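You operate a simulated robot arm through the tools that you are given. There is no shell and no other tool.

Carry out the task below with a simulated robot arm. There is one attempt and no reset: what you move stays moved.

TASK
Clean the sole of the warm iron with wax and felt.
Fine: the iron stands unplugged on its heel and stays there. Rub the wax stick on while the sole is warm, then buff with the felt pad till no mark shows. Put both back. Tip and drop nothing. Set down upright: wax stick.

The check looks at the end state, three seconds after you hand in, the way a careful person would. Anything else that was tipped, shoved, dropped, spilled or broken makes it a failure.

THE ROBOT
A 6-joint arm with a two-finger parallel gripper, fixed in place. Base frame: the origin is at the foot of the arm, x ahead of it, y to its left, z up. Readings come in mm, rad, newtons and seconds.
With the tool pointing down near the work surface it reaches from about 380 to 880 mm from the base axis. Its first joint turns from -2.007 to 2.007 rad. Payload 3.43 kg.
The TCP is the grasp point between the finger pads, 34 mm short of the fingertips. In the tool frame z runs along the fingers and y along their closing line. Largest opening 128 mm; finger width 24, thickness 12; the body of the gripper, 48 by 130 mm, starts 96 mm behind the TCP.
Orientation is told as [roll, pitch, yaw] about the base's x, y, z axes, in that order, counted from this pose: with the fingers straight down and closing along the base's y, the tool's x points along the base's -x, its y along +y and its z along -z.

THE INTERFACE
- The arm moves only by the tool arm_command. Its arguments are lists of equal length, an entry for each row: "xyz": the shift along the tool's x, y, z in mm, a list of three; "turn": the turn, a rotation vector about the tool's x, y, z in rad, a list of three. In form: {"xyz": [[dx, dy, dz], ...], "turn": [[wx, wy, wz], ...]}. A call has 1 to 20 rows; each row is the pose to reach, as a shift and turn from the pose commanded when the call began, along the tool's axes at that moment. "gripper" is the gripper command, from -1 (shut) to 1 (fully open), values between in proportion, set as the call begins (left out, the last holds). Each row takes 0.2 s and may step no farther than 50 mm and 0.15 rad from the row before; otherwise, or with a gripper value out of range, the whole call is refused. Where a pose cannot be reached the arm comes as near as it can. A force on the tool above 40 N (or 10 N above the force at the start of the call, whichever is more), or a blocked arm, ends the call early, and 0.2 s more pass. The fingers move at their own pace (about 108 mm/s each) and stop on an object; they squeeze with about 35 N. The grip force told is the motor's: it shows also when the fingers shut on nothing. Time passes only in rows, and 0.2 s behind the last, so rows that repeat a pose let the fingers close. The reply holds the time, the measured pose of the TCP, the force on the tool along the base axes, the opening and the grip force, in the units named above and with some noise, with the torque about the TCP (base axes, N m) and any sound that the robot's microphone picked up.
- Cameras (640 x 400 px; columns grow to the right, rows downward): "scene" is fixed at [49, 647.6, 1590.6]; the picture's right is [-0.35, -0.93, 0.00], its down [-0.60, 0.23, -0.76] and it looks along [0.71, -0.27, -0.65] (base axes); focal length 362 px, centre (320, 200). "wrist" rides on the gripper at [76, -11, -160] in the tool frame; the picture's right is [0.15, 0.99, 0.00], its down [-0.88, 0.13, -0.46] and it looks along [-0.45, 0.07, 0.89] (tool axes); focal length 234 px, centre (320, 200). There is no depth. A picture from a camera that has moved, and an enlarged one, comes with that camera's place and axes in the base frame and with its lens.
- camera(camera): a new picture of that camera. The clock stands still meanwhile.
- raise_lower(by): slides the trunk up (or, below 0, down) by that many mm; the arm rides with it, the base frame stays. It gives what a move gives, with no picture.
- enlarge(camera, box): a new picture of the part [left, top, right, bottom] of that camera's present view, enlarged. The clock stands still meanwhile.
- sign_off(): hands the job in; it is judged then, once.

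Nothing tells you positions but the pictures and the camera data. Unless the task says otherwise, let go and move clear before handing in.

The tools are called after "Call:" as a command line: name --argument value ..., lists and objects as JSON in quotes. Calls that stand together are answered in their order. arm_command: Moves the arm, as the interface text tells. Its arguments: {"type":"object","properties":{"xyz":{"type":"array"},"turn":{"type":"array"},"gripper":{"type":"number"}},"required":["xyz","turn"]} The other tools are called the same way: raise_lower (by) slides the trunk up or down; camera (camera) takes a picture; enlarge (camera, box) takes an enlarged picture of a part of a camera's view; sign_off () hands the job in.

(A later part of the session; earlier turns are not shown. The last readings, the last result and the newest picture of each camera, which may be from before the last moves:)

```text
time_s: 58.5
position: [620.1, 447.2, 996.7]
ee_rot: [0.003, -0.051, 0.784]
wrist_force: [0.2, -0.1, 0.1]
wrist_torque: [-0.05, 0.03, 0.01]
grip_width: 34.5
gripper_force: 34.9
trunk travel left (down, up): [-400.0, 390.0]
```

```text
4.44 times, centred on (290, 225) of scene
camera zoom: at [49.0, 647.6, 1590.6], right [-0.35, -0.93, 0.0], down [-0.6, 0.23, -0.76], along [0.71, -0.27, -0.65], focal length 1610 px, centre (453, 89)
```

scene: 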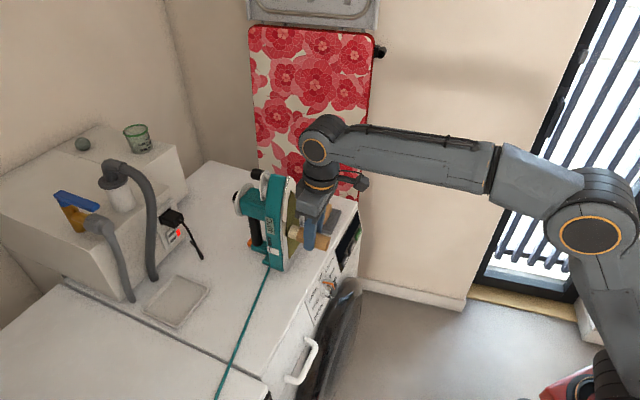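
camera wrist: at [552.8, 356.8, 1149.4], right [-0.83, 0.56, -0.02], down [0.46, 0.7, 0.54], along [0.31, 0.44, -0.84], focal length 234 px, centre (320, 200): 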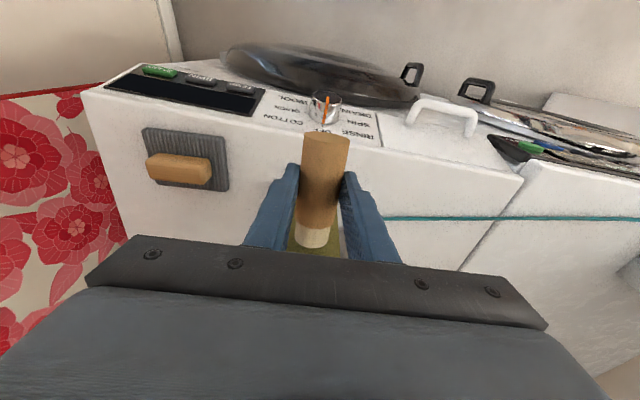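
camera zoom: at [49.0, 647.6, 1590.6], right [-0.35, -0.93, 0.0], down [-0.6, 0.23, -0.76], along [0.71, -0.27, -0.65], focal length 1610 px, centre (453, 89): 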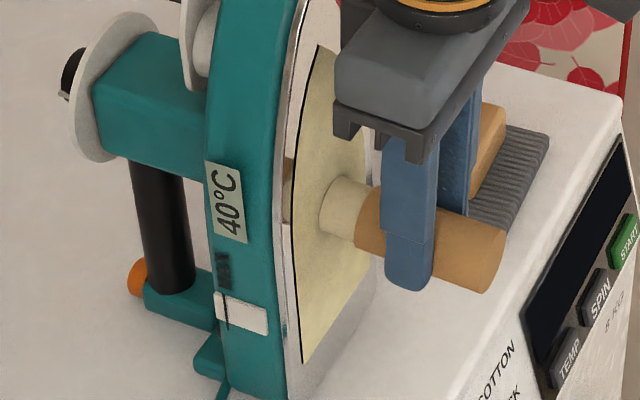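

The colour is unchanged and uniform, so the waxing is done. I'll retreat from the sole and carry the stick to the open space in front of its home spot.

Call:
arm_command --xyz '[[20, 0, 0], [55, 10, 0], [85, 45, 0], [90, 90, 0], [80, 135, 0], [75, 170, 0]]' --turn '[[0, 0.01, 0], [0, 0.02, 0], [0, 0.03, 0], [0, 0.04, 0], [0, 0.05, 0], [0, 0.05, 0]]'

Call:
camera --camera "scene"

Call:
camera --camera "wrist"

```text
time_s: 59.9
position: [446.7, 514.3, 992.8]
ee_rot: [0.004, 0.002, 0.78]
wrist_force: [-0.1, -0.1, -0.4]
wrist_torque: [0.02, 0.04, -0.02]
grip_width: 34.4
gripper_force: 35.1
trunk travel left (down, up): [-400.0, 390.0]
```

```text
taken
```

scene: 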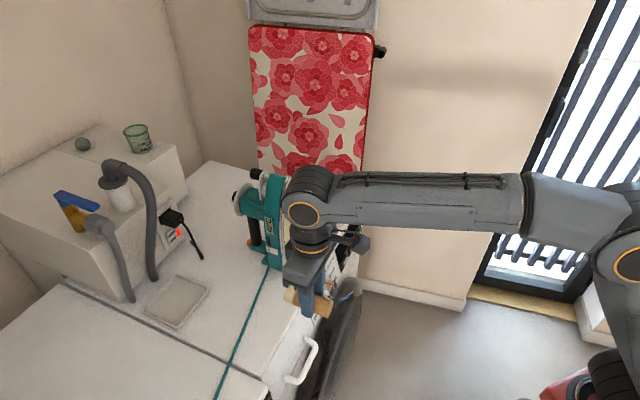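

```text
taken
camera wrist: at [401.0, 453.0, 1152.3], right [-0.8, 0.6, 0.0], down [0.53, 0.71, 0.46], along [0.27, 0.37, -0.89], focal length 234 px, centre (320, 200)
```

wrist: 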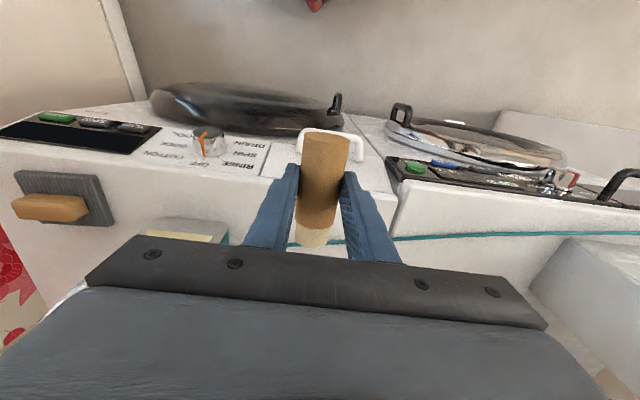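

The stick is secure in open space. I'll test a half-turn of the wrist so the wax end can later point down. First quarter now.

Call:
arm_command --xyz '[[0, 0, 0], [0, 0, 0], [0, 0, 0], [0, 0, 0], [0, 0, 0], [0, 0, 0], [0, 0, 0], [0, 0, 0], [0, 0, 0], [0, 0, 0], [0, 0, 0], [0, 0, 0], [0, 0, 0], [0, 0, 0], [0, 0, 0], [0, 0, 0], [0, 0, 0], [0, 0, 0]]' --turn '[[0, 0, -0.13], [0, 0, -0.26], [0, 0, -0.39], [0, 0, -0.52], [0, 0, -0.65], [0, 0, -0.78], [0, 0, -0.91], [0, 0, -1.04], [0, 0, -1.17], [0, 0, -1.3], [0, 0, -1.43], [0, 0, -1.56], [0, 0, -1.69], [0, 0, -1.82], [0, 0, -1.95], [0, 0, -2.08], [0, 0, -2.21], [0, 0, -2.34]]'

Call:
camera --camera "scene"

Call:
camera --camera "wrist"

```text
time_s: 63.7
position: [446.5, 515.4, 994.2]
ee_rot: [0.0, -0.002, 3.125]
wrist_force: [-0.1, 0.0, -0.7]
wrist_torque: [-0.02, -0.01, 0.01]
grip_width: 34.7
gripper_force: 34.7
trunk travel left (down, up): [-400.0, 390.0]
```

```text
taken
```

scene: 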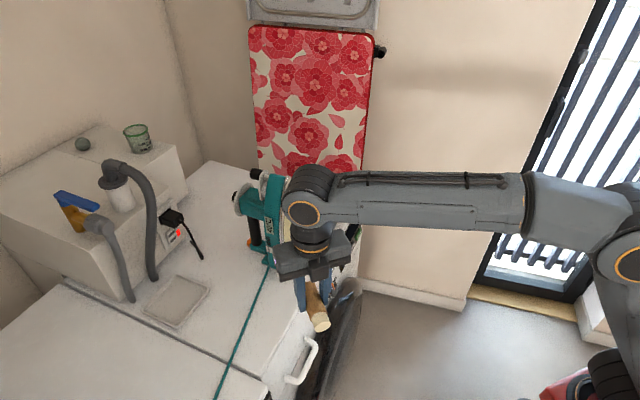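

```text
taken
camera wrist: at [522.7, 523.4, 1153.7], right [0.13, -0.99, 0.0], down [-0.88, -0.12, 0.46], along [-0.45, -0.06, -0.89], focal length 234 px, centre (320, 200)
```

wrist: 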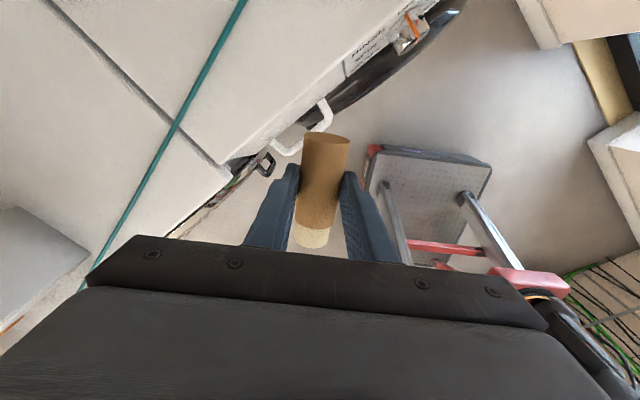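

The half-turn is within reach so far. Completing it.

Call:
arm_command --xyz '[[0, 0, 0], [0, 0, 0], [0, 0, 0], [0, 0, 0], [0, 0, 0], [0, 0, 0]]' --turn '[[0, 0, -0.14], [0, 0, -0.28], [0, 0, -0.42], [0, 0, -0.56], [0, 0, -0.7], [0, 0, -0.82]]'

Call:
camera --camera "wrist"

```text
time_s: 65.1
position: [446.1, 513.4, 993.7]
ee_rot: [-0.004, 0.001, -2.338]
wrist_force: [-0.4, -0.3, -1.4]
wrist_torque: [0.0, 0.01, 0.03]
grip_width: 34.4
gripper_force: 34.8
trunk travel left (down, up): [-400.0, 390.0]
```

```text
taken
camera wrist: at [490.8, 575.8, 1154.0], right [0.81, -0.58, 0.0], down [-0.52, -0.72, 0.46], along [-0.27, -0.37, -0.89], focal length 234 px, centre (320, 200)
```

wrist: 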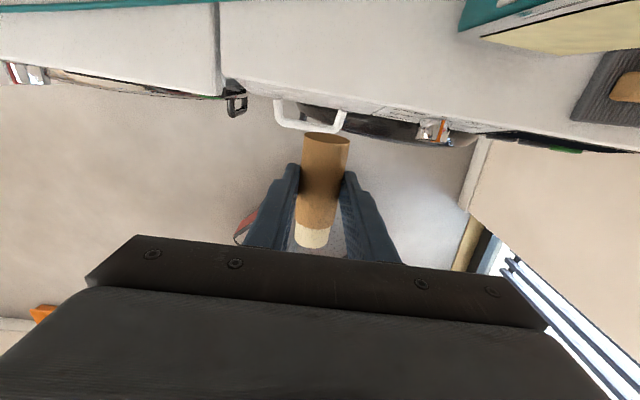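

The half-turn is complete: the wax end now points back towards the base, so tilting up will turn it down. I'll move low over the washer top by the home spot, so nothing could fall far, and then tilt slowly.

Call:
arm_command --xyz '[[22, 1.5, 0], [44, 3, 12], [66, 4.5, 28], [88.1, 5.9, 46]]' --turn '[[0, 0, 0], [0, 0, 0], [0, 0, 0], [0, 0, 0]]'

Call:
arm_command --xyz '[[0, 0, 0], [0, 0, 0], [0, 0, 0], [0, 0, 0], [0, 0, 0]]' --turn '[[0, 0.08, 0], [0, 0.16, 0], [0, 0.24, 0], [0, 0.32, 0], [0, 0.4, 0]]'

Call:
camera --camera "scene"

Call:
camera --camera "wrist"

```text
time_s: 66.1
position: [511.2, 574.2, 947.1]
ee_rot: [-0.005, 0.002, -2.34]
wrist_force: [-0.3, -0.8, 0.7]
wrist_torque: [0.04, -0.02, -0.03]
grip_width: 34.6
gripper_force: 35.3
trunk travel left (down, up): [-400.0, 390.0]
```

```text
time_s: 67.3
position: [511.2, 573.5, 947.9]
ee_rot: [-0.003, 0.402, -2.343]
wrist_force: [0.6, -0.1, -1.7]
wrist_torque: [0.0, 0.03, 0.0]
grip_width: 34.6
gripper_force: 35.2
trunk travel left (down, up): [-400.0, 390.0]
```

```text
taken
```

scene: 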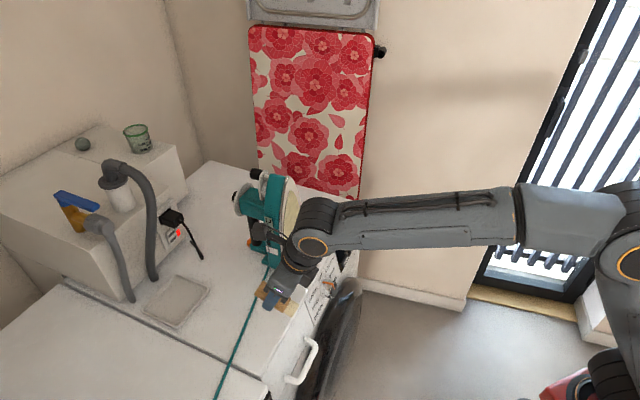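

```text
taken
camera wrist: at [509.1, 586.4, 1124.3], right [0.8, -0.59, 0.05], down [-0.59, -0.8, 0.08], along [0.0, -0.09, -1.0], focal length 234 px, centre (320, 200)
```

wrist: 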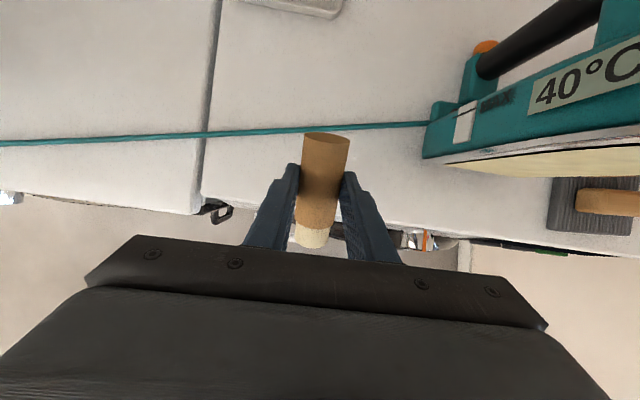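

The stick is holding firm at 0.4 rad of tilt. Continuing slowly.

Call:
arm_command --xyz '[[0, 0, 0], [0, 0, 0], [0, 0, 0], [0, 0, 0], [0, 0, 0]]' --turn '[[0, 0.08, 0], [0, 0.16, 0], [0, 0.24, 0], [0, 0.32, 0], [0, 0.4, 0]]'

Call:
camera --camera "wrist"

Call:
enlarge --camera "scene" --box '[220, 170, 380, 330]'

```text
time_s: 68.5
position: [510.7, 575.4, 948.5]
ee_rot: [-0.005, 0.801, -2.344]
wrist_force: [0.3, 1.0, -0.6]
wrist_torque: [0.01, 0.01, -0.01]
grip_width: 34.6
gripper_force: 34.9
trunk travel left (down, up): [-400.0, 390.0]
```

```text
taken
camera wrist: at [460.9, 536.8, 1113.9], right [0.78, -0.62, 0.1], down [-0.56, -0.76, -0.32], along [0.27, 0.19, -0.94], focal length 234 px, centre (320, 200)
```

wrist: 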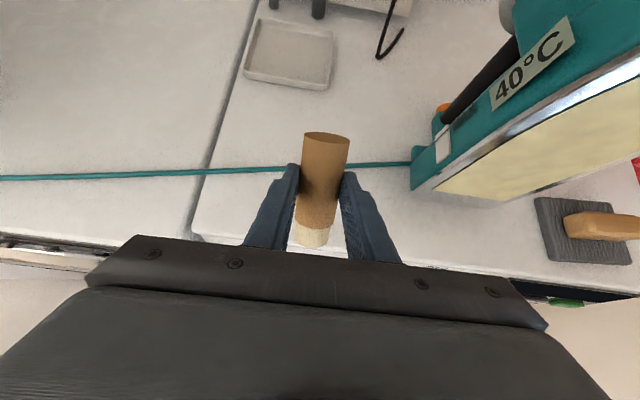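

```text
2.50 times, centred on (300, 250) of scene
camera zoom: at [49.0, 647.6, 1590.6], right [-0.35, -0.93, 0.0], down [-0.6, 0.23, -0.76], along [0.71, -0.27, -0.65], focal length 906 px, centre (370, 75)
```

zoom: 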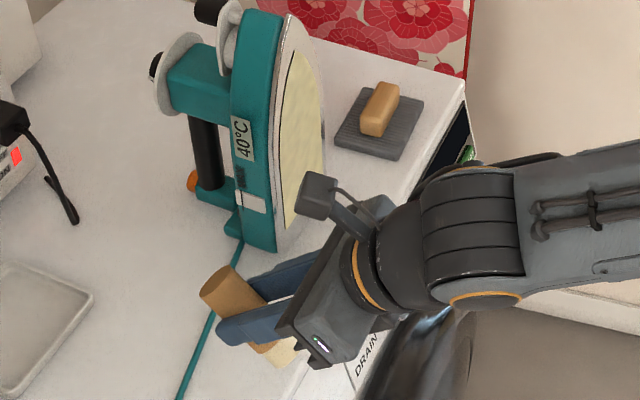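

Still secure at 0.8 rad. Continuing to upright.

Call:
arm_command --xyz '[[0, 0, 0], [0, 0, 0], [0, 0, 0], [0, 0, 0], [0, 0, 0]]' --turn '[[0, 0.08, 0], [0, 0.16, 0], [0, 0.24, 0], [0, 0.32, 0], [0, 0.4, 0]]'

Call:
camera --camera "wrist"

Call:
enlarge --camera "scene" --box '[220, 170, 380, 330]'

```text
time_s: 69.7
position: [510.8, 573.7, 946.8]
ee_rot: [-0.009, 1.201, -2.349]
wrist_force: [-0.9, -0.1, -0.9]
wrist_torque: [-0.03, 0.05, -0.01]
grip_width: 34.5
gripper_force: 35.0
trunk travel left (down, up): [-400.0, 390.0]
```

```text
taken
camera wrist: at [419.1, 493.3, 1076.2], right [0.75, -0.65, 0.13], down [-0.43, -0.62, -0.66], along [0.51, 0.43, -0.74], focal length 234 px, centre (320, 200)
```

wrist: 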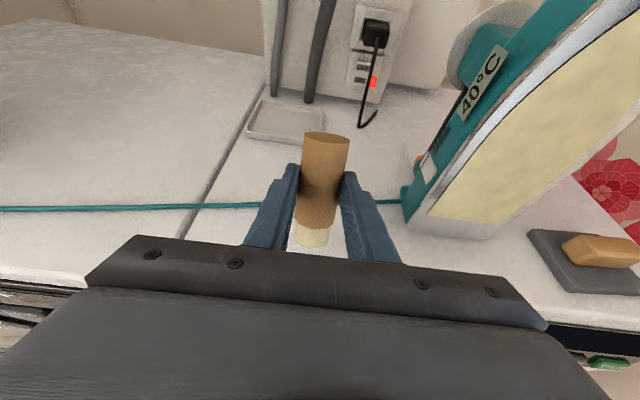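

```text
2.50 times, centred on (300, 250) of scene
camera zoom: at [49.0, 647.6, 1590.6], right [-0.35, -0.93, 0.0], down [-0.6, 0.23, -0.76], along [0.71, -0.27, -0.65], focal length 906 px, centre (370, 75)
```

zoom: 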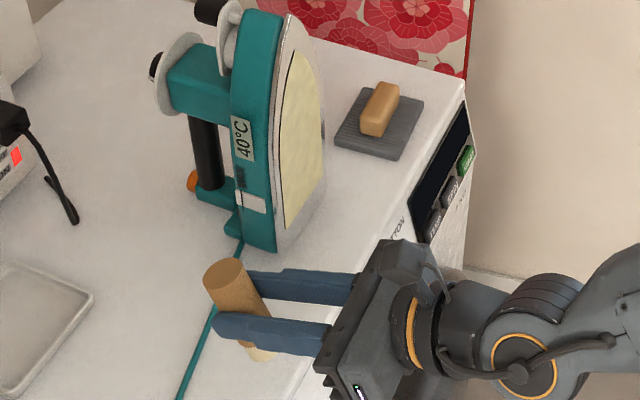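

Call:
arm_command --xyz '[[0, 0, 0], [0, 0, 0], [0, 0, 0], [0, 0, 0], [0, 0, 0]]' --turn '[[0, 0.08, 0], [0, 0.16, 0], [0, 0.24, 0], [0, 0.32, 0], [0, 0.37, 0]]'

Call:
camera --camera "wrist"

Call:
enlarge --camera "scene" --box '[220, 210, 340, 330]'

```text
time_s: 70.9
position: [510.6, 573.1, 947.2]
ee_rot: [-1.634, 1.567, 2.31]
wrist_force: [0.1, -0.1, 0.6]
wrist_torque: [-0.01, 0.01, -0.01]
grip_width: 34.5
gripper_force: 34.8
trunk travel left (down, up): [-400.0, 390.0]
```

```text
taken
camera wrist: at [392.2, 466.2, 1023.5], right [0.71, -0.69, 0.14], down [-0.23, -0.42, -0.88], along [0.67, 0.59, -0.45], focal length 234 px, centre (320, 200)
```

wrist: 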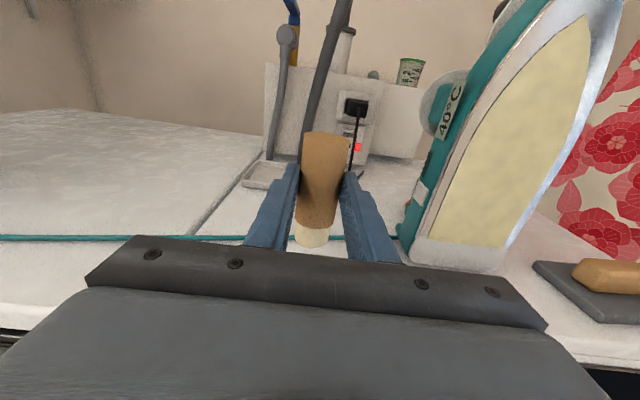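

```text
3.33 times, centred on (280, 270) of scene
camera zoom: at [49.0, 647.6, 1590.6], right [-0.35, -0.93, 0.0], down [-0.6, 0.23, -0.76], along [0.71, -0.27, -0.65], focal length 1208 px, centre (453, -33)
```

zoom: 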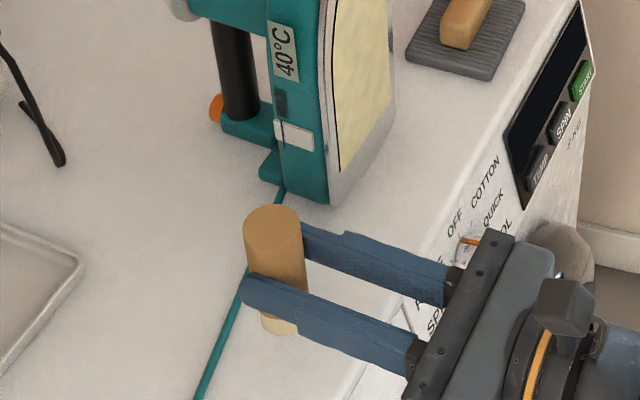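

The stick is upright with the wax end down, about 45 mm above the table. I'll check verticality closely before lowering.

Call:
enlarge --camera "scene" --box '[240, 260, 304, 320]'

Call:
enlarge --camera "wrist" --box '[240, 120, 400, 260]'

```text
6.67 times, centred on (272, 290) of scene
camera zoom: at [49.0, 647.6, 1590.6], right [-0.35, -0.93, 0.0], down [-0.6, 0.23, -0.76], along [0.71, -0.27, -0.65], focal length 2415 px, centre (640, -400)
```

zoom: 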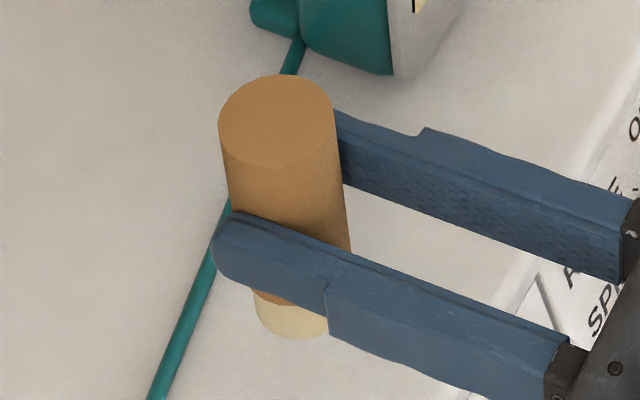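

```text
2.86 times, centred on (320, 190) of wrist
camera zoom: at [392.2, 466.2, 1023.5], right [0.71, -0.69, 0.14], down [-0.23, -0.42, -0.88], along [0.67, 0.59, -0.45], focal length 669 px, centre (320, 229)
```

zoom: 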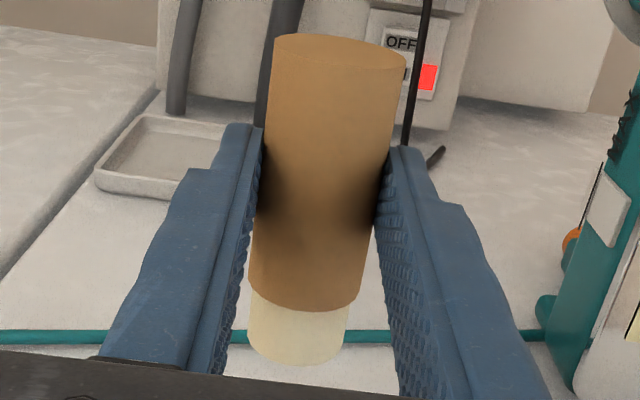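

The stick is vertical within about a degree and directly over its home spot. I'll lower it to just above the surface, then feel for contact.

Call:
arm_command --xyz '[[-12, 0, 1], [-24, 0, 1], [-34, 0, 1], [-38, 0, 1]]' --turn '[[0, 0, 0], [0, 0, 0], [0, 0, 0], [0, 0, 0]]'

Call:
enlarge --camera "scene" --box '[240, 260, 304, 320]'

Call:
enlarge --camera "wrist" --box '[240, 180, 400, 280]'

```text
time_s: 71.9
position: [512.5, 574.5, 908.3]
ee_rot: [-1.249, 1.566, 2.689]
wrist_force: [0.4, 0.2, -1.1]
wrist_torque: [-0.01, -0.01, 0.0]
grip_width: 34.6
gripper_force: 35.0
trunk travel left (down, up): [-400.0, 390.0]
```

```text
6.67 times, centred on (272, 290) of scene
camera zoom: at [49.0, 647.6, 1590.6], right [-0.35, -0.93, 0.0], down [-0.6, 0.23, -0.76], along [0.71, -0.27, -0.65], focal length 2415 px, centre (640, -400)
```

zoom: 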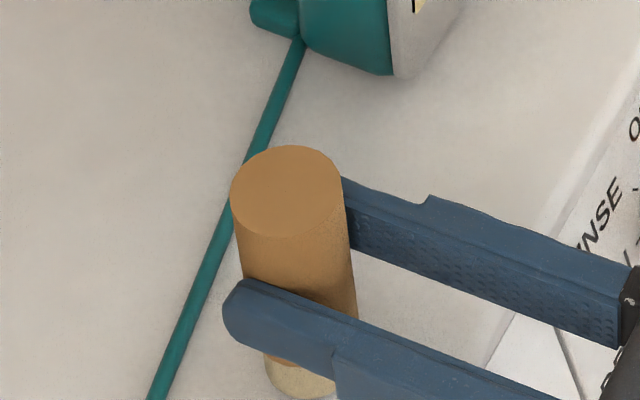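

```text
4.00 times, centred on (320, 230) of wrist
camera zoom: at [393.3, 466.8, 986.1], right [0.71, -0.69, 0.14], down [-0.23, -0.42, -0.88], along [0.67, 0.59, -0.45], focal length 937 px, centre (320, 80)
```

zoom: 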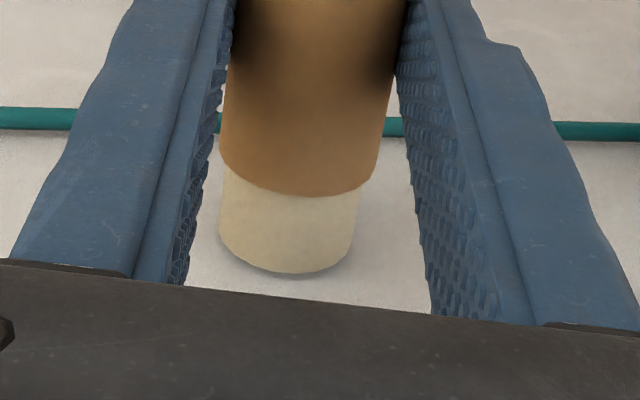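

Almost touching. I'll step down gently.

Call:
arm_command --xyz '[[-2, 0, 0], [-4, 0, 0]]' --turn '[[0, 0, 0], [0, 0, 0]]'

```text
time_s: 72.5
position: [512.0, 574.1, 907.6]
ee_rot: [-2.115, 1.567, 1.825]
wrist_force: [0.8, -2.2, 5.8]
wrist_torque: [-0.02, -0.16, -0.01]
grip_width: 34.3
gripper_force: 34.1
trunk travel left (down, up): [-400.0, 390.0]
```

Contact (5.8 N up). I'll relax it slightly so the stick just rests on the surface.

Call:
arm_command --xyz '[[2.2, 0, 0], [2.2, 0, 0]]' --turn '[[0, 0, 0], [0, 0, 0]]'

Call:
enlarge --camera "scene" --box '[240, 270, 304, 330]'

Call:
enlarge --camera "wrist" --box '[240, 180, 400, 280]'

```text
time_s: 73.1
position: [511.9, 575.0, 907.7]
ee_rot: [-0.95, 1.568, 2.99]
wrist_force: [1.0, -0.4, -0.1]
wrist_torque: [0.02, -0.04, -0.04]
grip_width: 34.6
gripper_force: 34.7
trunk travel left (down, up): [-400.0, 390.0]
```

```text
6.67 times, centred on (272, 300) of scene
camera zoom: at [49.0, 647.6, 1590.6], right [-0.35, -0.93, 0.0], down [-0.6, 0.23, -0.76], along [0.71, -0.27, -0.65], focal length 2415 px, centre (640, -467)
```

zoom: 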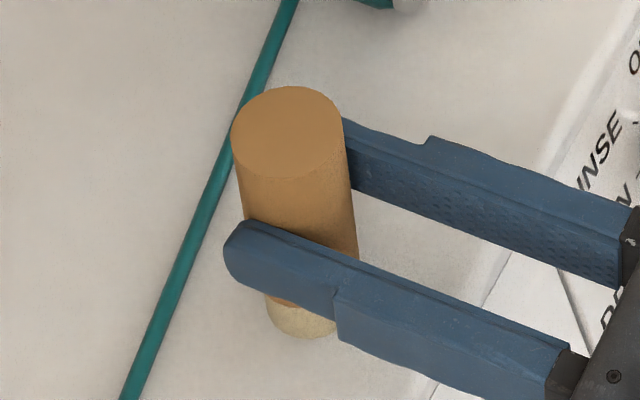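

```text
4.00 times, centred on (320, 230) of wrist
camera zoom: at [392.4, 466.9, 983.7], right [0.71, -0.69, 0.14], down [-0.23, -0.42, -0.88], along [0.67, 0.59, -0.45], focal length 937 px, centre (320, 80)
```

zoom: 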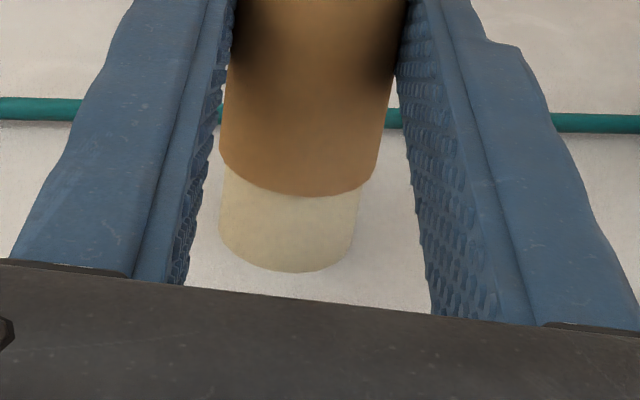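

The force is gone and the stick rests within a millimetre of the surface. Opening the fingers.

Call:
arm_command --xyz '[[-0.7, 0, 0], [-0.7, 0, 0], [-0.7, 0, 0]]' --turn '[[0, 0, 0], [0, 0, 0], [0, 0, 0]]' --gripper 0.2

Call:
enlarge --camera "scene" --box '[240, 270, 304, 330]'

Call:
camera --camera "wrist"

```text
time_s: 73.9
position: [512.5, 575.4, 907.1]
ee_rot: [-1.26, 1.567, 2.678]
wrist_force: [1.3, -1.0, 0.3]
wrist_torque: [0.01, -0.03, -0.02]
grip_width: 76.8
gripper_force: 0.1
trunk travel left (down, up): [-400.0, 390.0]
```

```text
6.67 times, centred on (272, 300) of scene
camera zoom: at [49.0, 647.6, 1590.6], right [-0.35, -0.93, 0.0], down [-0.6, 0.23, -0.76], along [0.71, -0.27, -0.65], focal length 2415 px, centre (640, -467)
```

zoom: 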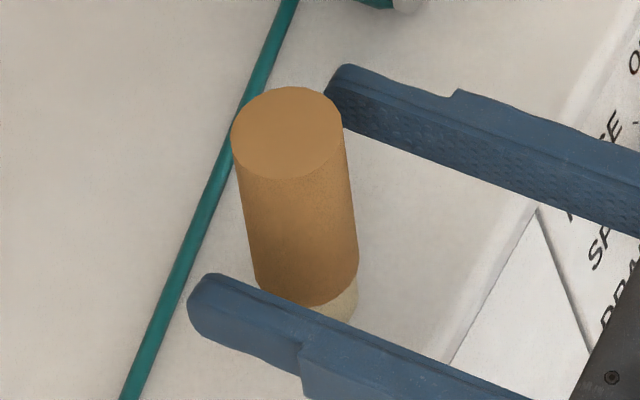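

```text
taken
camera wrist: at [392.5, 467.4, 983.2], right [0.71, -0.69, 0.14], down [-0.23, -0.42, -0.88], along [0.67, 0.59, -0.45], focal length 234 px, centre (320, 200)
```

wrist: 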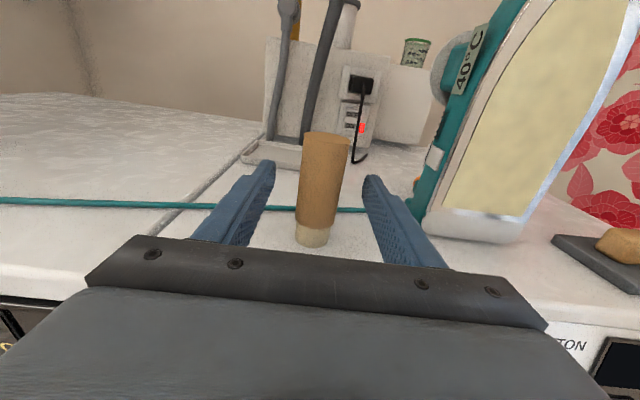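

The wax stick stands upright on its wax end, within about 4 mm of its original spot. I'll withdraw the fingers straight back before doing anything else.

Call:
arm_command --xyz '[[0, 0, -25], [0, 0, -60], [0, 0, -100], [10, 0, -135], [50, 0, -150], [90, 0, -160]]' --turn '[[0, 0, 0], [0, 0, 0], [0, 0, 0], [0, 0, 0], [0, 0, 0], [0, 0, 0]]'

Call:
camera --camera "scene"

Call:
camera --camera "wrist"

```text
time_s: 75.3
position: [403.9, 459.0, 995.6]
ee_rot: [-0.885, 1.568, 3.06]
wrist_force: [0.3, -0.5, -0.4]
wrist_torque: [0.0, 0.0, 0.0]
grip_width: 76.9
gripper_force: 0.1
trunk travel left (down, up): [-400.0, 390.0]
```

```text
taken
```

scene: 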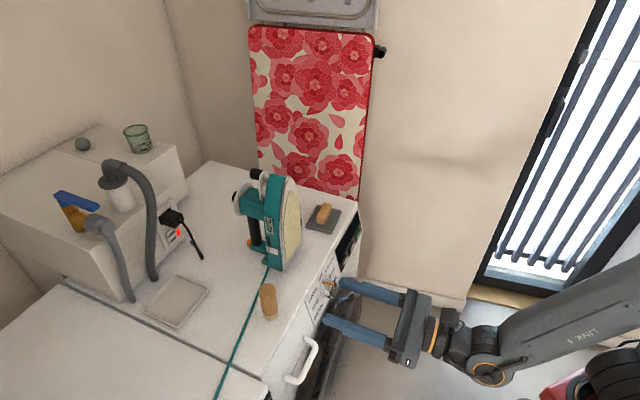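

```text
taken
camera wrist: at [283.6, 351.5, 1072.1], right [0.71, -0.69, 0.14], down [-0.23, -0.42, -0.88], along [0.67, 0.59, -0.45], focal length 234 px, centre (320, 200)
```

wrist: 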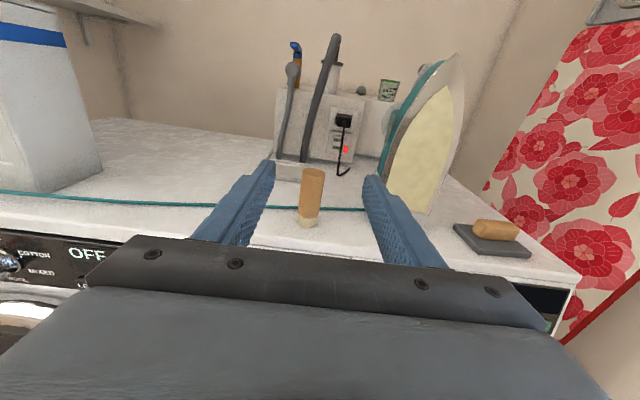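

The stick stands on its own and everything else is in place. I'll take a close look at the felt pad and the sole from here.

Call:
enlarge --camera "wrist" --box '[430, 180, 590, 280]'

Call:
enlarge --camera "wrist" --box '[350, 40, 510, 240]'

Call:
enlarge --camera "scene" --box '[290, 190, 354, 240]'

```text
4.00 times, centred on (510, 230) of wrist
camera zoom: at [283.6, 351.5, 1072.1], right [0.71, -0.69, 0.14], down [-0.23, -0.42, -0.88], along [0.67, 0.59, -0.45], focal length 937 px, centre (-440, 80)
```

zoom: 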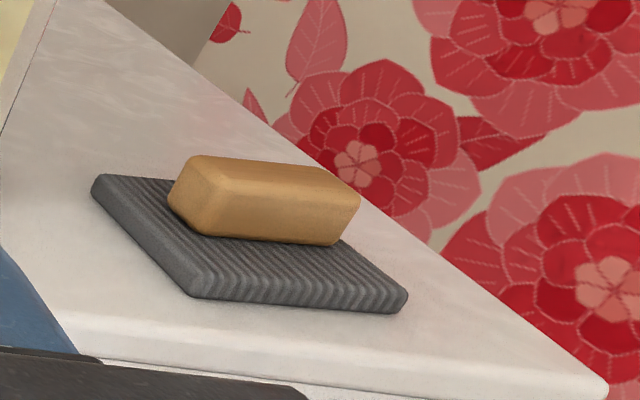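

```text
2.00 times, centred on (430, 140) of wrist
camera zoom: at [283.6, 351.5, 1072.1], right [0.71, -0.69, 0.14], down [-0.23, -0.42, -0.88], along [0.67, 0.59, -0.45], focal length 468 px, centre (100, 320)
```

zoom: 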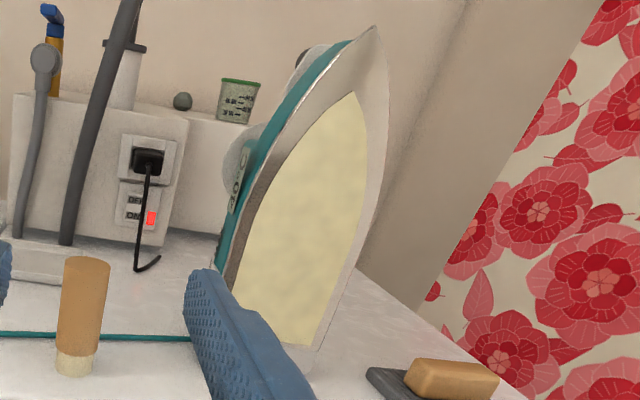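

```text
8.00 times, centred on (322, 215) of scene
camera zoom: at [49.0, 647.6, 1590.6], right [-0.35, -0.93, 0.0], down [-0.6, 0.23, -0.76], along [0.71, -0.27, -0.65], focal length 2898 px, centre (304, 80)
```

zoom: 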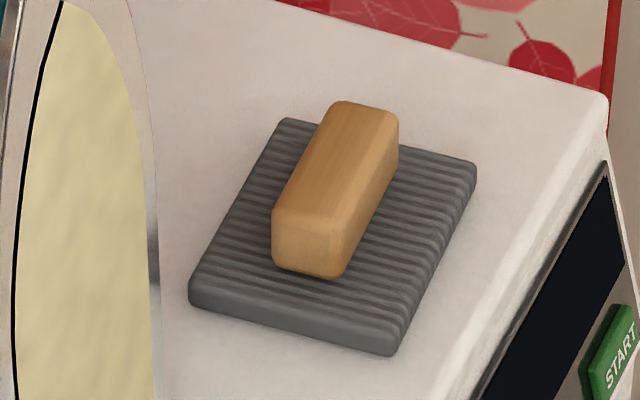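

The felt pad's handle is about 64 × 27 mm, centred at (776, 359), with its long side parallel to the washer front. I'll bring the tool vertical again while moving across in front of the machine at a safe height.

Call:
arm_command --xyz '[[2, 31, 0], [4, 62, 0], [6, 93, 0], [8, 124, 0], [10, 155, 0], [12, 186, 0], [14, 218, 0], [16, 249, 0], [18, 280, 0], [20, 311, 0], [20, 342, 0]]' --turn '[[0, -0.143, 0], [0, -0.286, 0], [0, -0.429, 0], [0, -0.572, 0], [0, -0.715, 0], [0, -0.858, 0], [0, -1.001, 0], [0, -1.144, 0], [0, -1.287, 0], [0, -1.43, 0], [0, -1.571, 0]]'

Call:
camera --camera "wrist"

Call:
camera --camera "scene"

```text
time_s: 77.7
position: [637.7, 218.4, 1003.5]
ee_rot: [-0.234, 0.149, -2.357]
wrist_force: [-0.5, -1.0, 0.8]
wrist_torque: [0.04, -0.02, -0.03]
grip_width: 76.7
gripper_force: 0.0
out of reach, approached as far as the arm can: row 7, 8, 9, 10, 11
trunk travel left (down, up): [-400.0, 390.0]
```

```text
taken
camera wrist: at [692.9, 236.2, 1170.5], right [0.81, -0.56, -0.2], down [-0.5, -0.82, 0.28], along [-0.32, -0.12, -0.94], focal length 234 px, centre (320, 200)
```

wrist: 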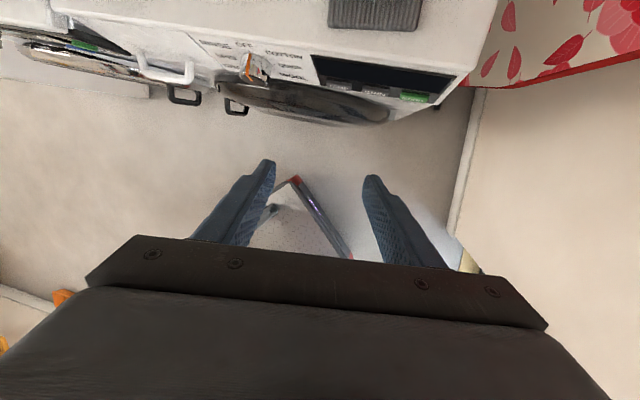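

```text
taken
```

scene: 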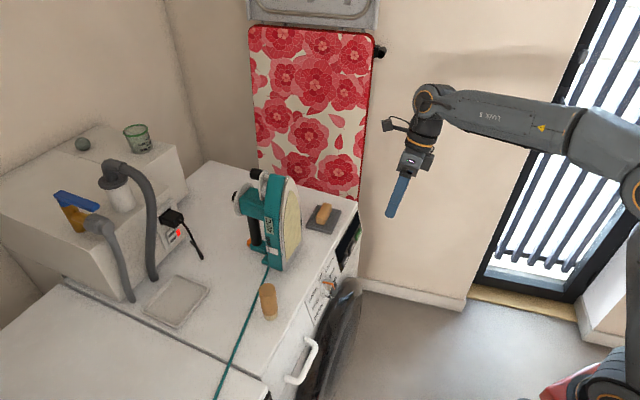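

The wrist roll limit was reached (harmless), so I'll unwind the half-turn and level the tool. Then I'll move over the felt pad with the usual orientation.

Call:
arm_command --xyz '[[0, 0, 0], [0, 0, 0], [0, 0, 0], [0, 0, 0], [0, 0, 0], [0, 0, 0], [0, 0, 0], [0, 0, 0]]' --turn '[[-0.036, -0.0024, 0.1263], [-0.072, -0.0048, 0.2527], [-0.1081, -0.0071, 0.379], [-0.1441, -0.0095, 0.5053], [-0.1801, -0.0119, 0.6316], [-0.2162, -0.0143, 0.758], [-0.2522, -0.0166, 0.8843], [-0.2882, -0.019, 1.0106]]' --gripper 0.5

```text
time_s: 79.5
position: [634.3, 216.5, 985.2]
ee_rot: [-0.254, -0.106, 2.936]
wrist_force: [0.1, 0.1, 0.1]
wrist_torque: [0.02, -0.02, -0.01]
grip_width: 95.7
gripper_force: 0.2
out of reach, approached as far as the arm can: row 2, 3, 4, 5, 6, 7, 8
trunk travel left (down, up): [-400.0, 390.0]
```

The arm's forearm has rolled over to its limit, which explains the skew. I'll undo it by swinging the tool back up to horizontal on the left side and then pointing it radially, all in free space in front of the machine.

Call:
arm_command --xyz '[[0, 0, 0], [0, 0, 0], [0, 0, 0], [0, 0, 0], [0, 0, 0], [0, 0, 0], [0, 0, 0], [0, 0, 0], [0, 0, 0], [0, 0, 0], [0, 0, 0], [0, 0, 0], [0, 0, 0], [0, 0, 0], [0, 0, 0], [0, 0, 0]]' --turn '[[0.1179, 0.0707, -0.0313], [0.2358, 0.1414, -0.0626], [0.3537, 0.2121, -0.0939], [0.4716, 0.2828, -0.1252], [0.5895, 0.3535, -0.1565], [0.7074, 0.4242, -0.1878], [0.8253, 0.4949, -0.2191], [0.9432, 0.5656, -0.2504], [1.0611, 0.6363, -0.2817], [1.179, 0.707, -0.313], [1.1422, 0.8015, -0.2303], [1.1029, 0.8936, -0.1469], [1.0601, 0.9836, -0.0624], [1.0146, 1.0721, 0.0226], [0.9661, 1.1582, 0.1085], [0.9276, 1.2214, 0.1733]]'

Call:
camera --camera "scene"

Call:
camera --camera "wrist"

```text
time_s: 82.9
position: [634.8, 217.2, 984.7]
ee_rot: [-1.572, 0.542, 1.898]
wrist_force: [-0.4, -0.4, 0.5]
wrist_torque: [-0.03, -0.01, -0.02]
grip_width: 96.2
gripper_force: 0.1
trunk travel left (down, up): [-400.0, 390.0]
```

```text
taken
```

scene: 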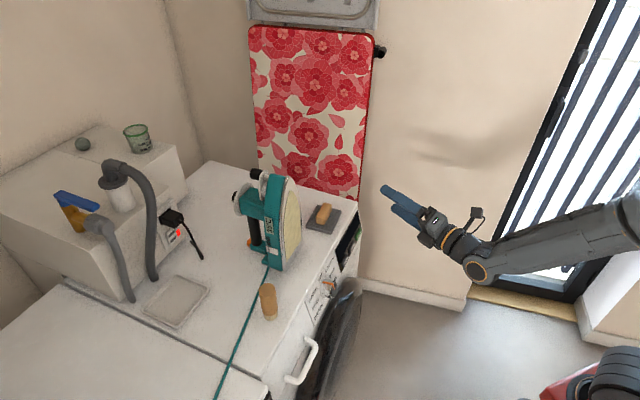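

```text
taken
camera wrist: at [503.3, 108.1, 1033.7], right [0.2, -0.6, -0.77], down [-0.65, 0.5, -0.57], along [0.73, 0.62, -0.29], focal length 234 px, centre (320, 200)
```

wrist: 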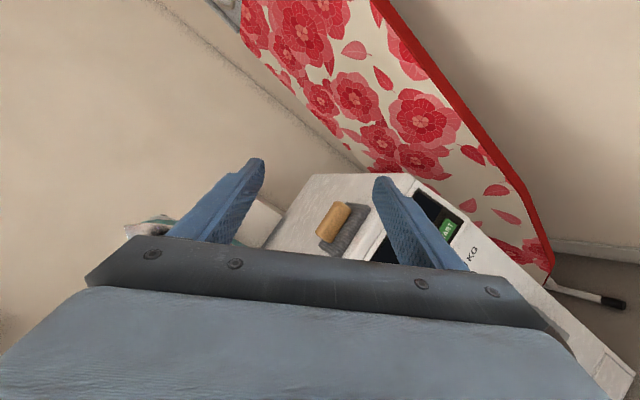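

Back within reach: the tool is horizontal and pointing radially. Now I'll tilt straight down in the arm's own plane.

Call:
arm_command --xyz '[[0, 0, 0], [0, 0, 0], [0, 0, 0], [0, 0, 0], [0, 0, 0], [0, 0, 0], [0, 0, 0], [0, 0, 0], [0, 0, 0], [0, 0, 0], [0, 0, 0]]' --turn '[[-0.1225, -0.0735, 0], [-0.245, -0.147, 0], [-0.3674, -0.2205, 0], [-0.4899, -0.294, 0], [-0.6124, -0.3675, 0], [-0.7349, -0.441, 0], [-0.8573, -0.5145, 0], [-0.9798, -0.588, 0], [-1.1023, -0.6615, 0], [-1.2248, -0.735, 0], [-1.347, -0.8084, 0]]'

Call:
camera --camera "scene"

Call:
camera --camera "wrist"

```text
time_s: 85.3
position: [635.0, 215.4, 986.1]
ee_rot: [-0.001, 0.0, 2.439]
wrist_force: [-0.8, -1.4, 0.2]
wrist_torque: [0.02, -0.03, 0.02]
grip_width: 96.0
gripper_force: 0.1
out of reach, approached as far as the arm can: row 4, 5
trunk travel left (down, up): [-400.0, 390.0]
```

```text
taken
```

scene: 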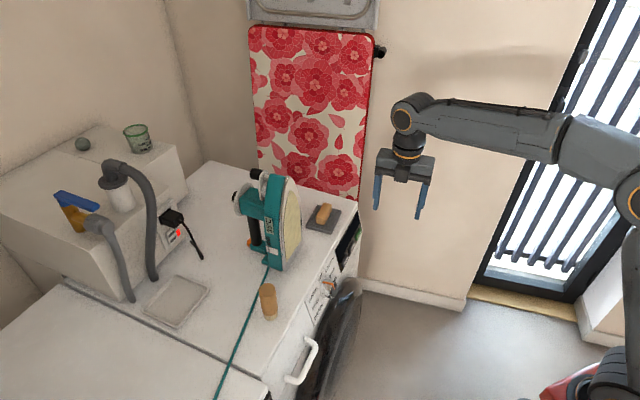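

```text
taken
camera wrist: at [700.4, 174.9, 1145.8], right [-0.53, -0.85, 0.0], down [-0.76, 0.47, 0.46], along [-0.39, 0.24, -0.89], focal length 234 px, centre (320, 200)
```

wrist: 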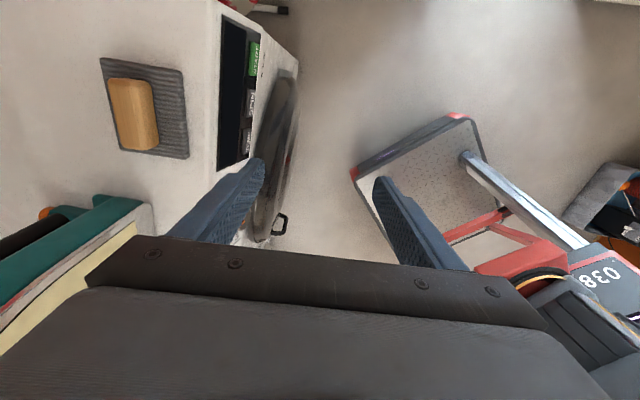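

The arm is back in its normal configuration, tool vertical and exact. I'll turn to face the washer and move over the felt pad.

Call:
arm_command --xyz '[[0, 0, 0], [0, 0, 0], [0, 0, 0], [0, 0, 0], [1.9, -25.1, 0], [3.8, -50.1, 0], [5.7, -75.2, 0], [7.5, -100.2, 0], [9.4, -125.3, 0], [11.3, -150.4, 0], [13.2, -175.4, 0], [15.1, -200.5, 0]]' --turn '[[0, 0, 0.1346], [0, 0, 0.2692], [0, 0, 0.4038], [0, 0, 0.5383], [0, 0, 0.6729], [0, 0, 0.8075], [0, 0, 0.9421], [0, 0, 1.0767], [0, 0, 1.2113], [0, 0, 1.3458], [0, 0, 1.4804], [0, 0, 1.615]]'

Call:
camera --camera "wrist"

Call:
camera --camera "scene"

```text
time_s: 87.9
position: [775.9, 360.4, 985.2]
ee_rot: [-0.001, 0.0, 0.824]
wrist_force: [-0.6, -0.6, 1.5]
wrist_torque: [0.02, -0.03, 0.01]
grip_width: 96.2
gripper_force: 0.1
trunk travel left (down, up): [-400.0, 390.0]
```

```text
taken
camera wrist: at [732.3, 296.9, 1144.5], right [-0.82, 0.57, 0.0], down [0.5, 0.73, 0.46], along [0.26, 0.38, -0.89], focal length 234 px, centre (320, 200)
```

wrist: 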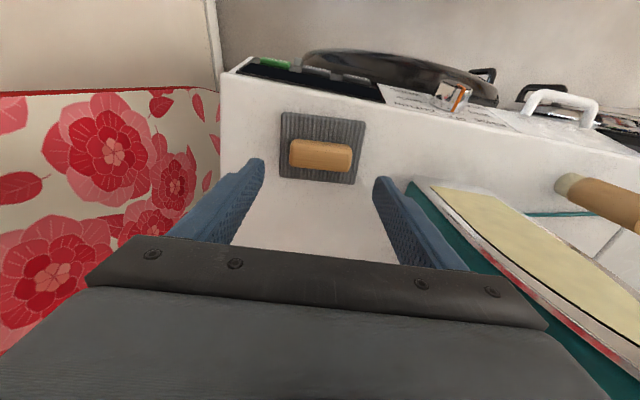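

```text
taken
```

scene: 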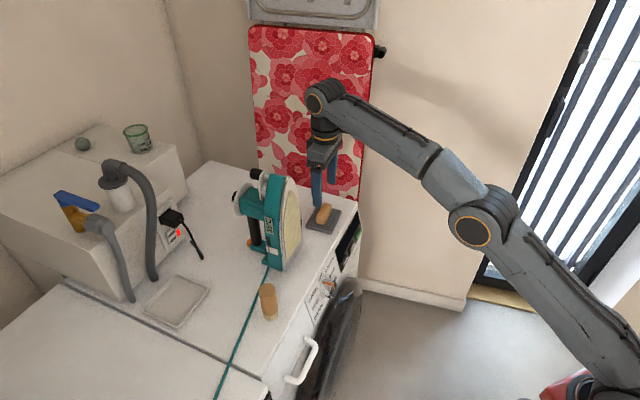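

The pad is below and aligned with the tool. I'll enlarge it to centre precisely.

Call:
enlarge --camera "wrist" --box '[260, 90, 400, 200]'

```text
3.64 times, centred on (330, 145) of wrist
camera zoom: at [732.3, 296.9, 1144.5], right [-0.82, 0.57, 0.0], down [0.5, 0.73, 0.46], along [0.26, 0.38, -0.89], focal length 852 px, centre (284, 400)
```

zoom: 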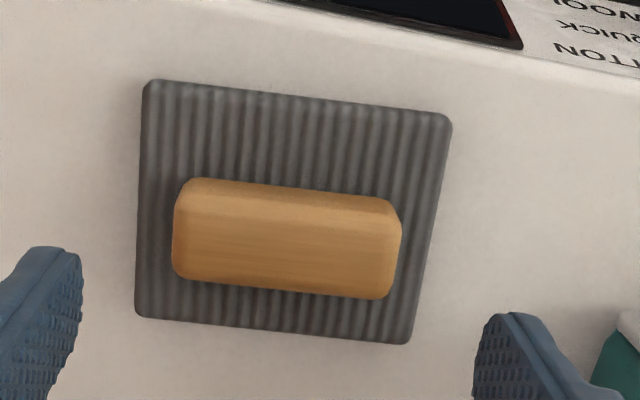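

Centred to about 2 mm. Descending around the handle, stopping the fingertips just above the pad.

Call:
arm_command --xyz '[[0, 1.5, 25], [0, 1.5, 50], [0, 1.5, 70], [0, 1.5, 84]]' --turn '[[0, 0, 0], [0, 0, 0], [0, 0, 0], [0, 0, 0]]'

Call:
camera --camera "wrist"

Call:
enlarge --camera "scene" --box '[280, 160, 376, 240]'

```text
time_s: 88.9
position: [775.4, 362.5, 902.4]
ee_rot: [-0.002, 0.001, 0.827]
wrist_force: [-0.2, 0.0, 0.3]
wrist_torque: [-0.01, 0.02, -0.02]
grip_width: 96.1
gripper_force: 0.1
trunk travel left (down, up): [-400.0, 390.0]
```

```text
taken
camera wrist: at [732.2, 297.6, 1061.6], right [-0.83, 0.56, 0.0], down [0.5, 0.74, 0.46], along [0.26, 0.38, -0.89], focal length 234 px, centre (320, 200)
```

wrist: 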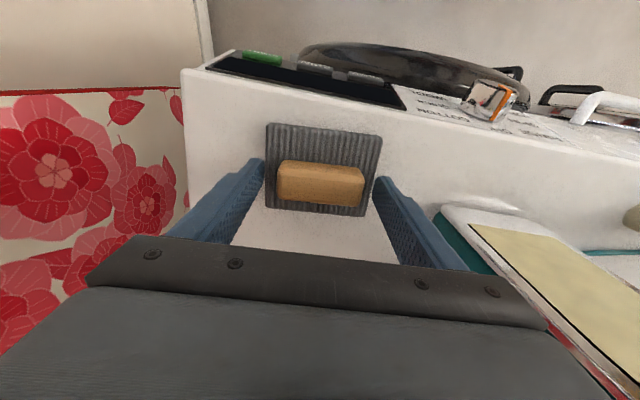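

```text
5.00 times, centred on (328, 200) of scene
camera zoom: at [49.0, 647.6, 1590.6], right [-0.35, -0.93, 0.0], down [-0.6, 0.23, -0.76], along [0.71, -0.27, -0.65], focal length 1812 px, centre (280, 200)
```

zoom: 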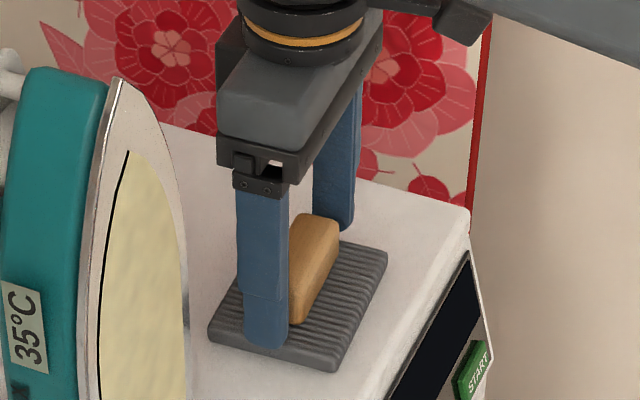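

The fingers straddle the handle ends nicely. I'll go down 5 mm more and close.

Call:
arm_command --xyz '[[0, 0, 3], [0, 0, 5]]' --turn '[[0, 0, 0], [0, 0, 0]]'

Call:
arm_command --xyz '[[0, 0, 0], [0, 0, 0], [0, 0, 0]]' --turn '[[0, 0, 0], [0, 0, 0], [0, 0, 0]]' --gripper -1

Call:
camera --camera "wrist"

Call:
enlarge --camera "scene" --box '[280, 160, 376, 240]'

```text
time_s: 89.5
position: [775.0, 361.0, 898.6]
ee_rot: [0.0, -0.004, 0.825]
wrist_force: [-0.5, 0.4, 5.5]
wrist_torque: [0.13, 0.18, 0.02]
grip_width: 96.0
gripper_force: 0.4
trunk travel left (down, up): [-400.0, 390.0]
```

```text
time_s: 90.3
position: [775.6, 360.7, 897.4]
ee_rot: [-0.001, -0.001, 0.826]
wrist_force: [0.5, 0.6, 13.2]
wrist_torque: [0.18, 0.17, 0.17]
grip_width: 69.3
gripper_force: 35.0
trunk travel left (down, up): [-400.0, 390.0]
```

```text
taken
camera wrist: at [731.7, 296.8, 1057.9], right [-0.83, 0.56, 0.0], down [0.5, 0.74, 0.46], along [0.26, 0.38, -0.89], focal length 234 px, centre (320, 200)
```

wrist: 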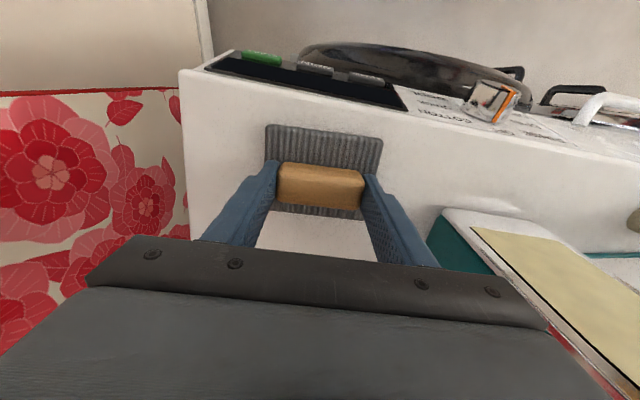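

```text
5.00 times, centred on (328, 200) of scene
camera zoom: at [49.0, 647.6, 1590.6], right [-0.35, -0.93, 0.0], down [-0.6, 0.23, -0.76], along [0.71, -0.27, -0.65], focal length 1812 px, centre (280, 200)
```

zoom: 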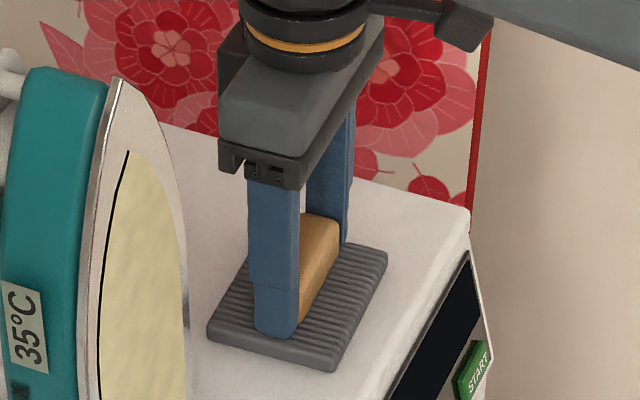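

The handle is gripped at 69.3 mm. The home pose is TCP (775.3, 361, 898) at yaw 0.826. I'll lift gently and check.

Call:
arm_command --xyz '[[0, 0, -8], [0, 0, -25], [0, 0, -45], [0, 0, -60]]' --turn '[[0, 0, 0], [0, 0, 0], [0, 0, 0], [0, 0, 0]]'

Call:
camera --camera "wrist"

Call:
enlarge --camera "scene" --box '[280, 160, 376, 240]'

```text
time_s: 91.3
position: [775.3, 361.7, 955.6]
ee_rot: [-0.001, 0.0, 0.826]
wrist_force: [0.0, -0.6, -0.9]
wrist_torque: [-0.02, 0.02, -0.05]
grip_width: 69.0
gripper_force: 34.7
trunk travel left (down, up): [-400.0, 390.0]
```

```text
taken
camera wrist: at [731.6, 298.2, 1116.1], right [-0.83, 0.56, 0.0], down [0.5, 0.74, 0.46], along [0.26, 0.38, -0.89], focal length 234 px, centre (320, 200)
```

wrist: 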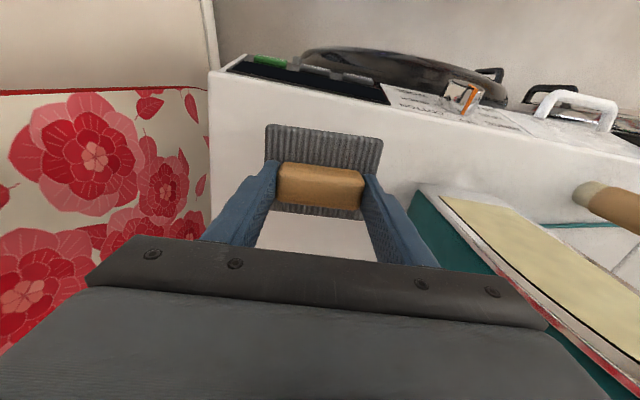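

```text
5.00 times, centred on (328, 200) of scene
camera zoom: at [49.0, 647.6, 1590.6], right [-0.35, -0.93, 0.0], down [-0.6, 0.23, -0.76], along [0.71, -0.27, -0.65], focal length 1812 px, centre (280, 200)
```

zoom: 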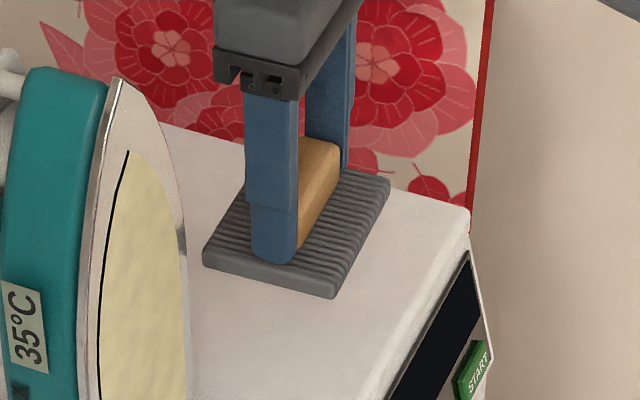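

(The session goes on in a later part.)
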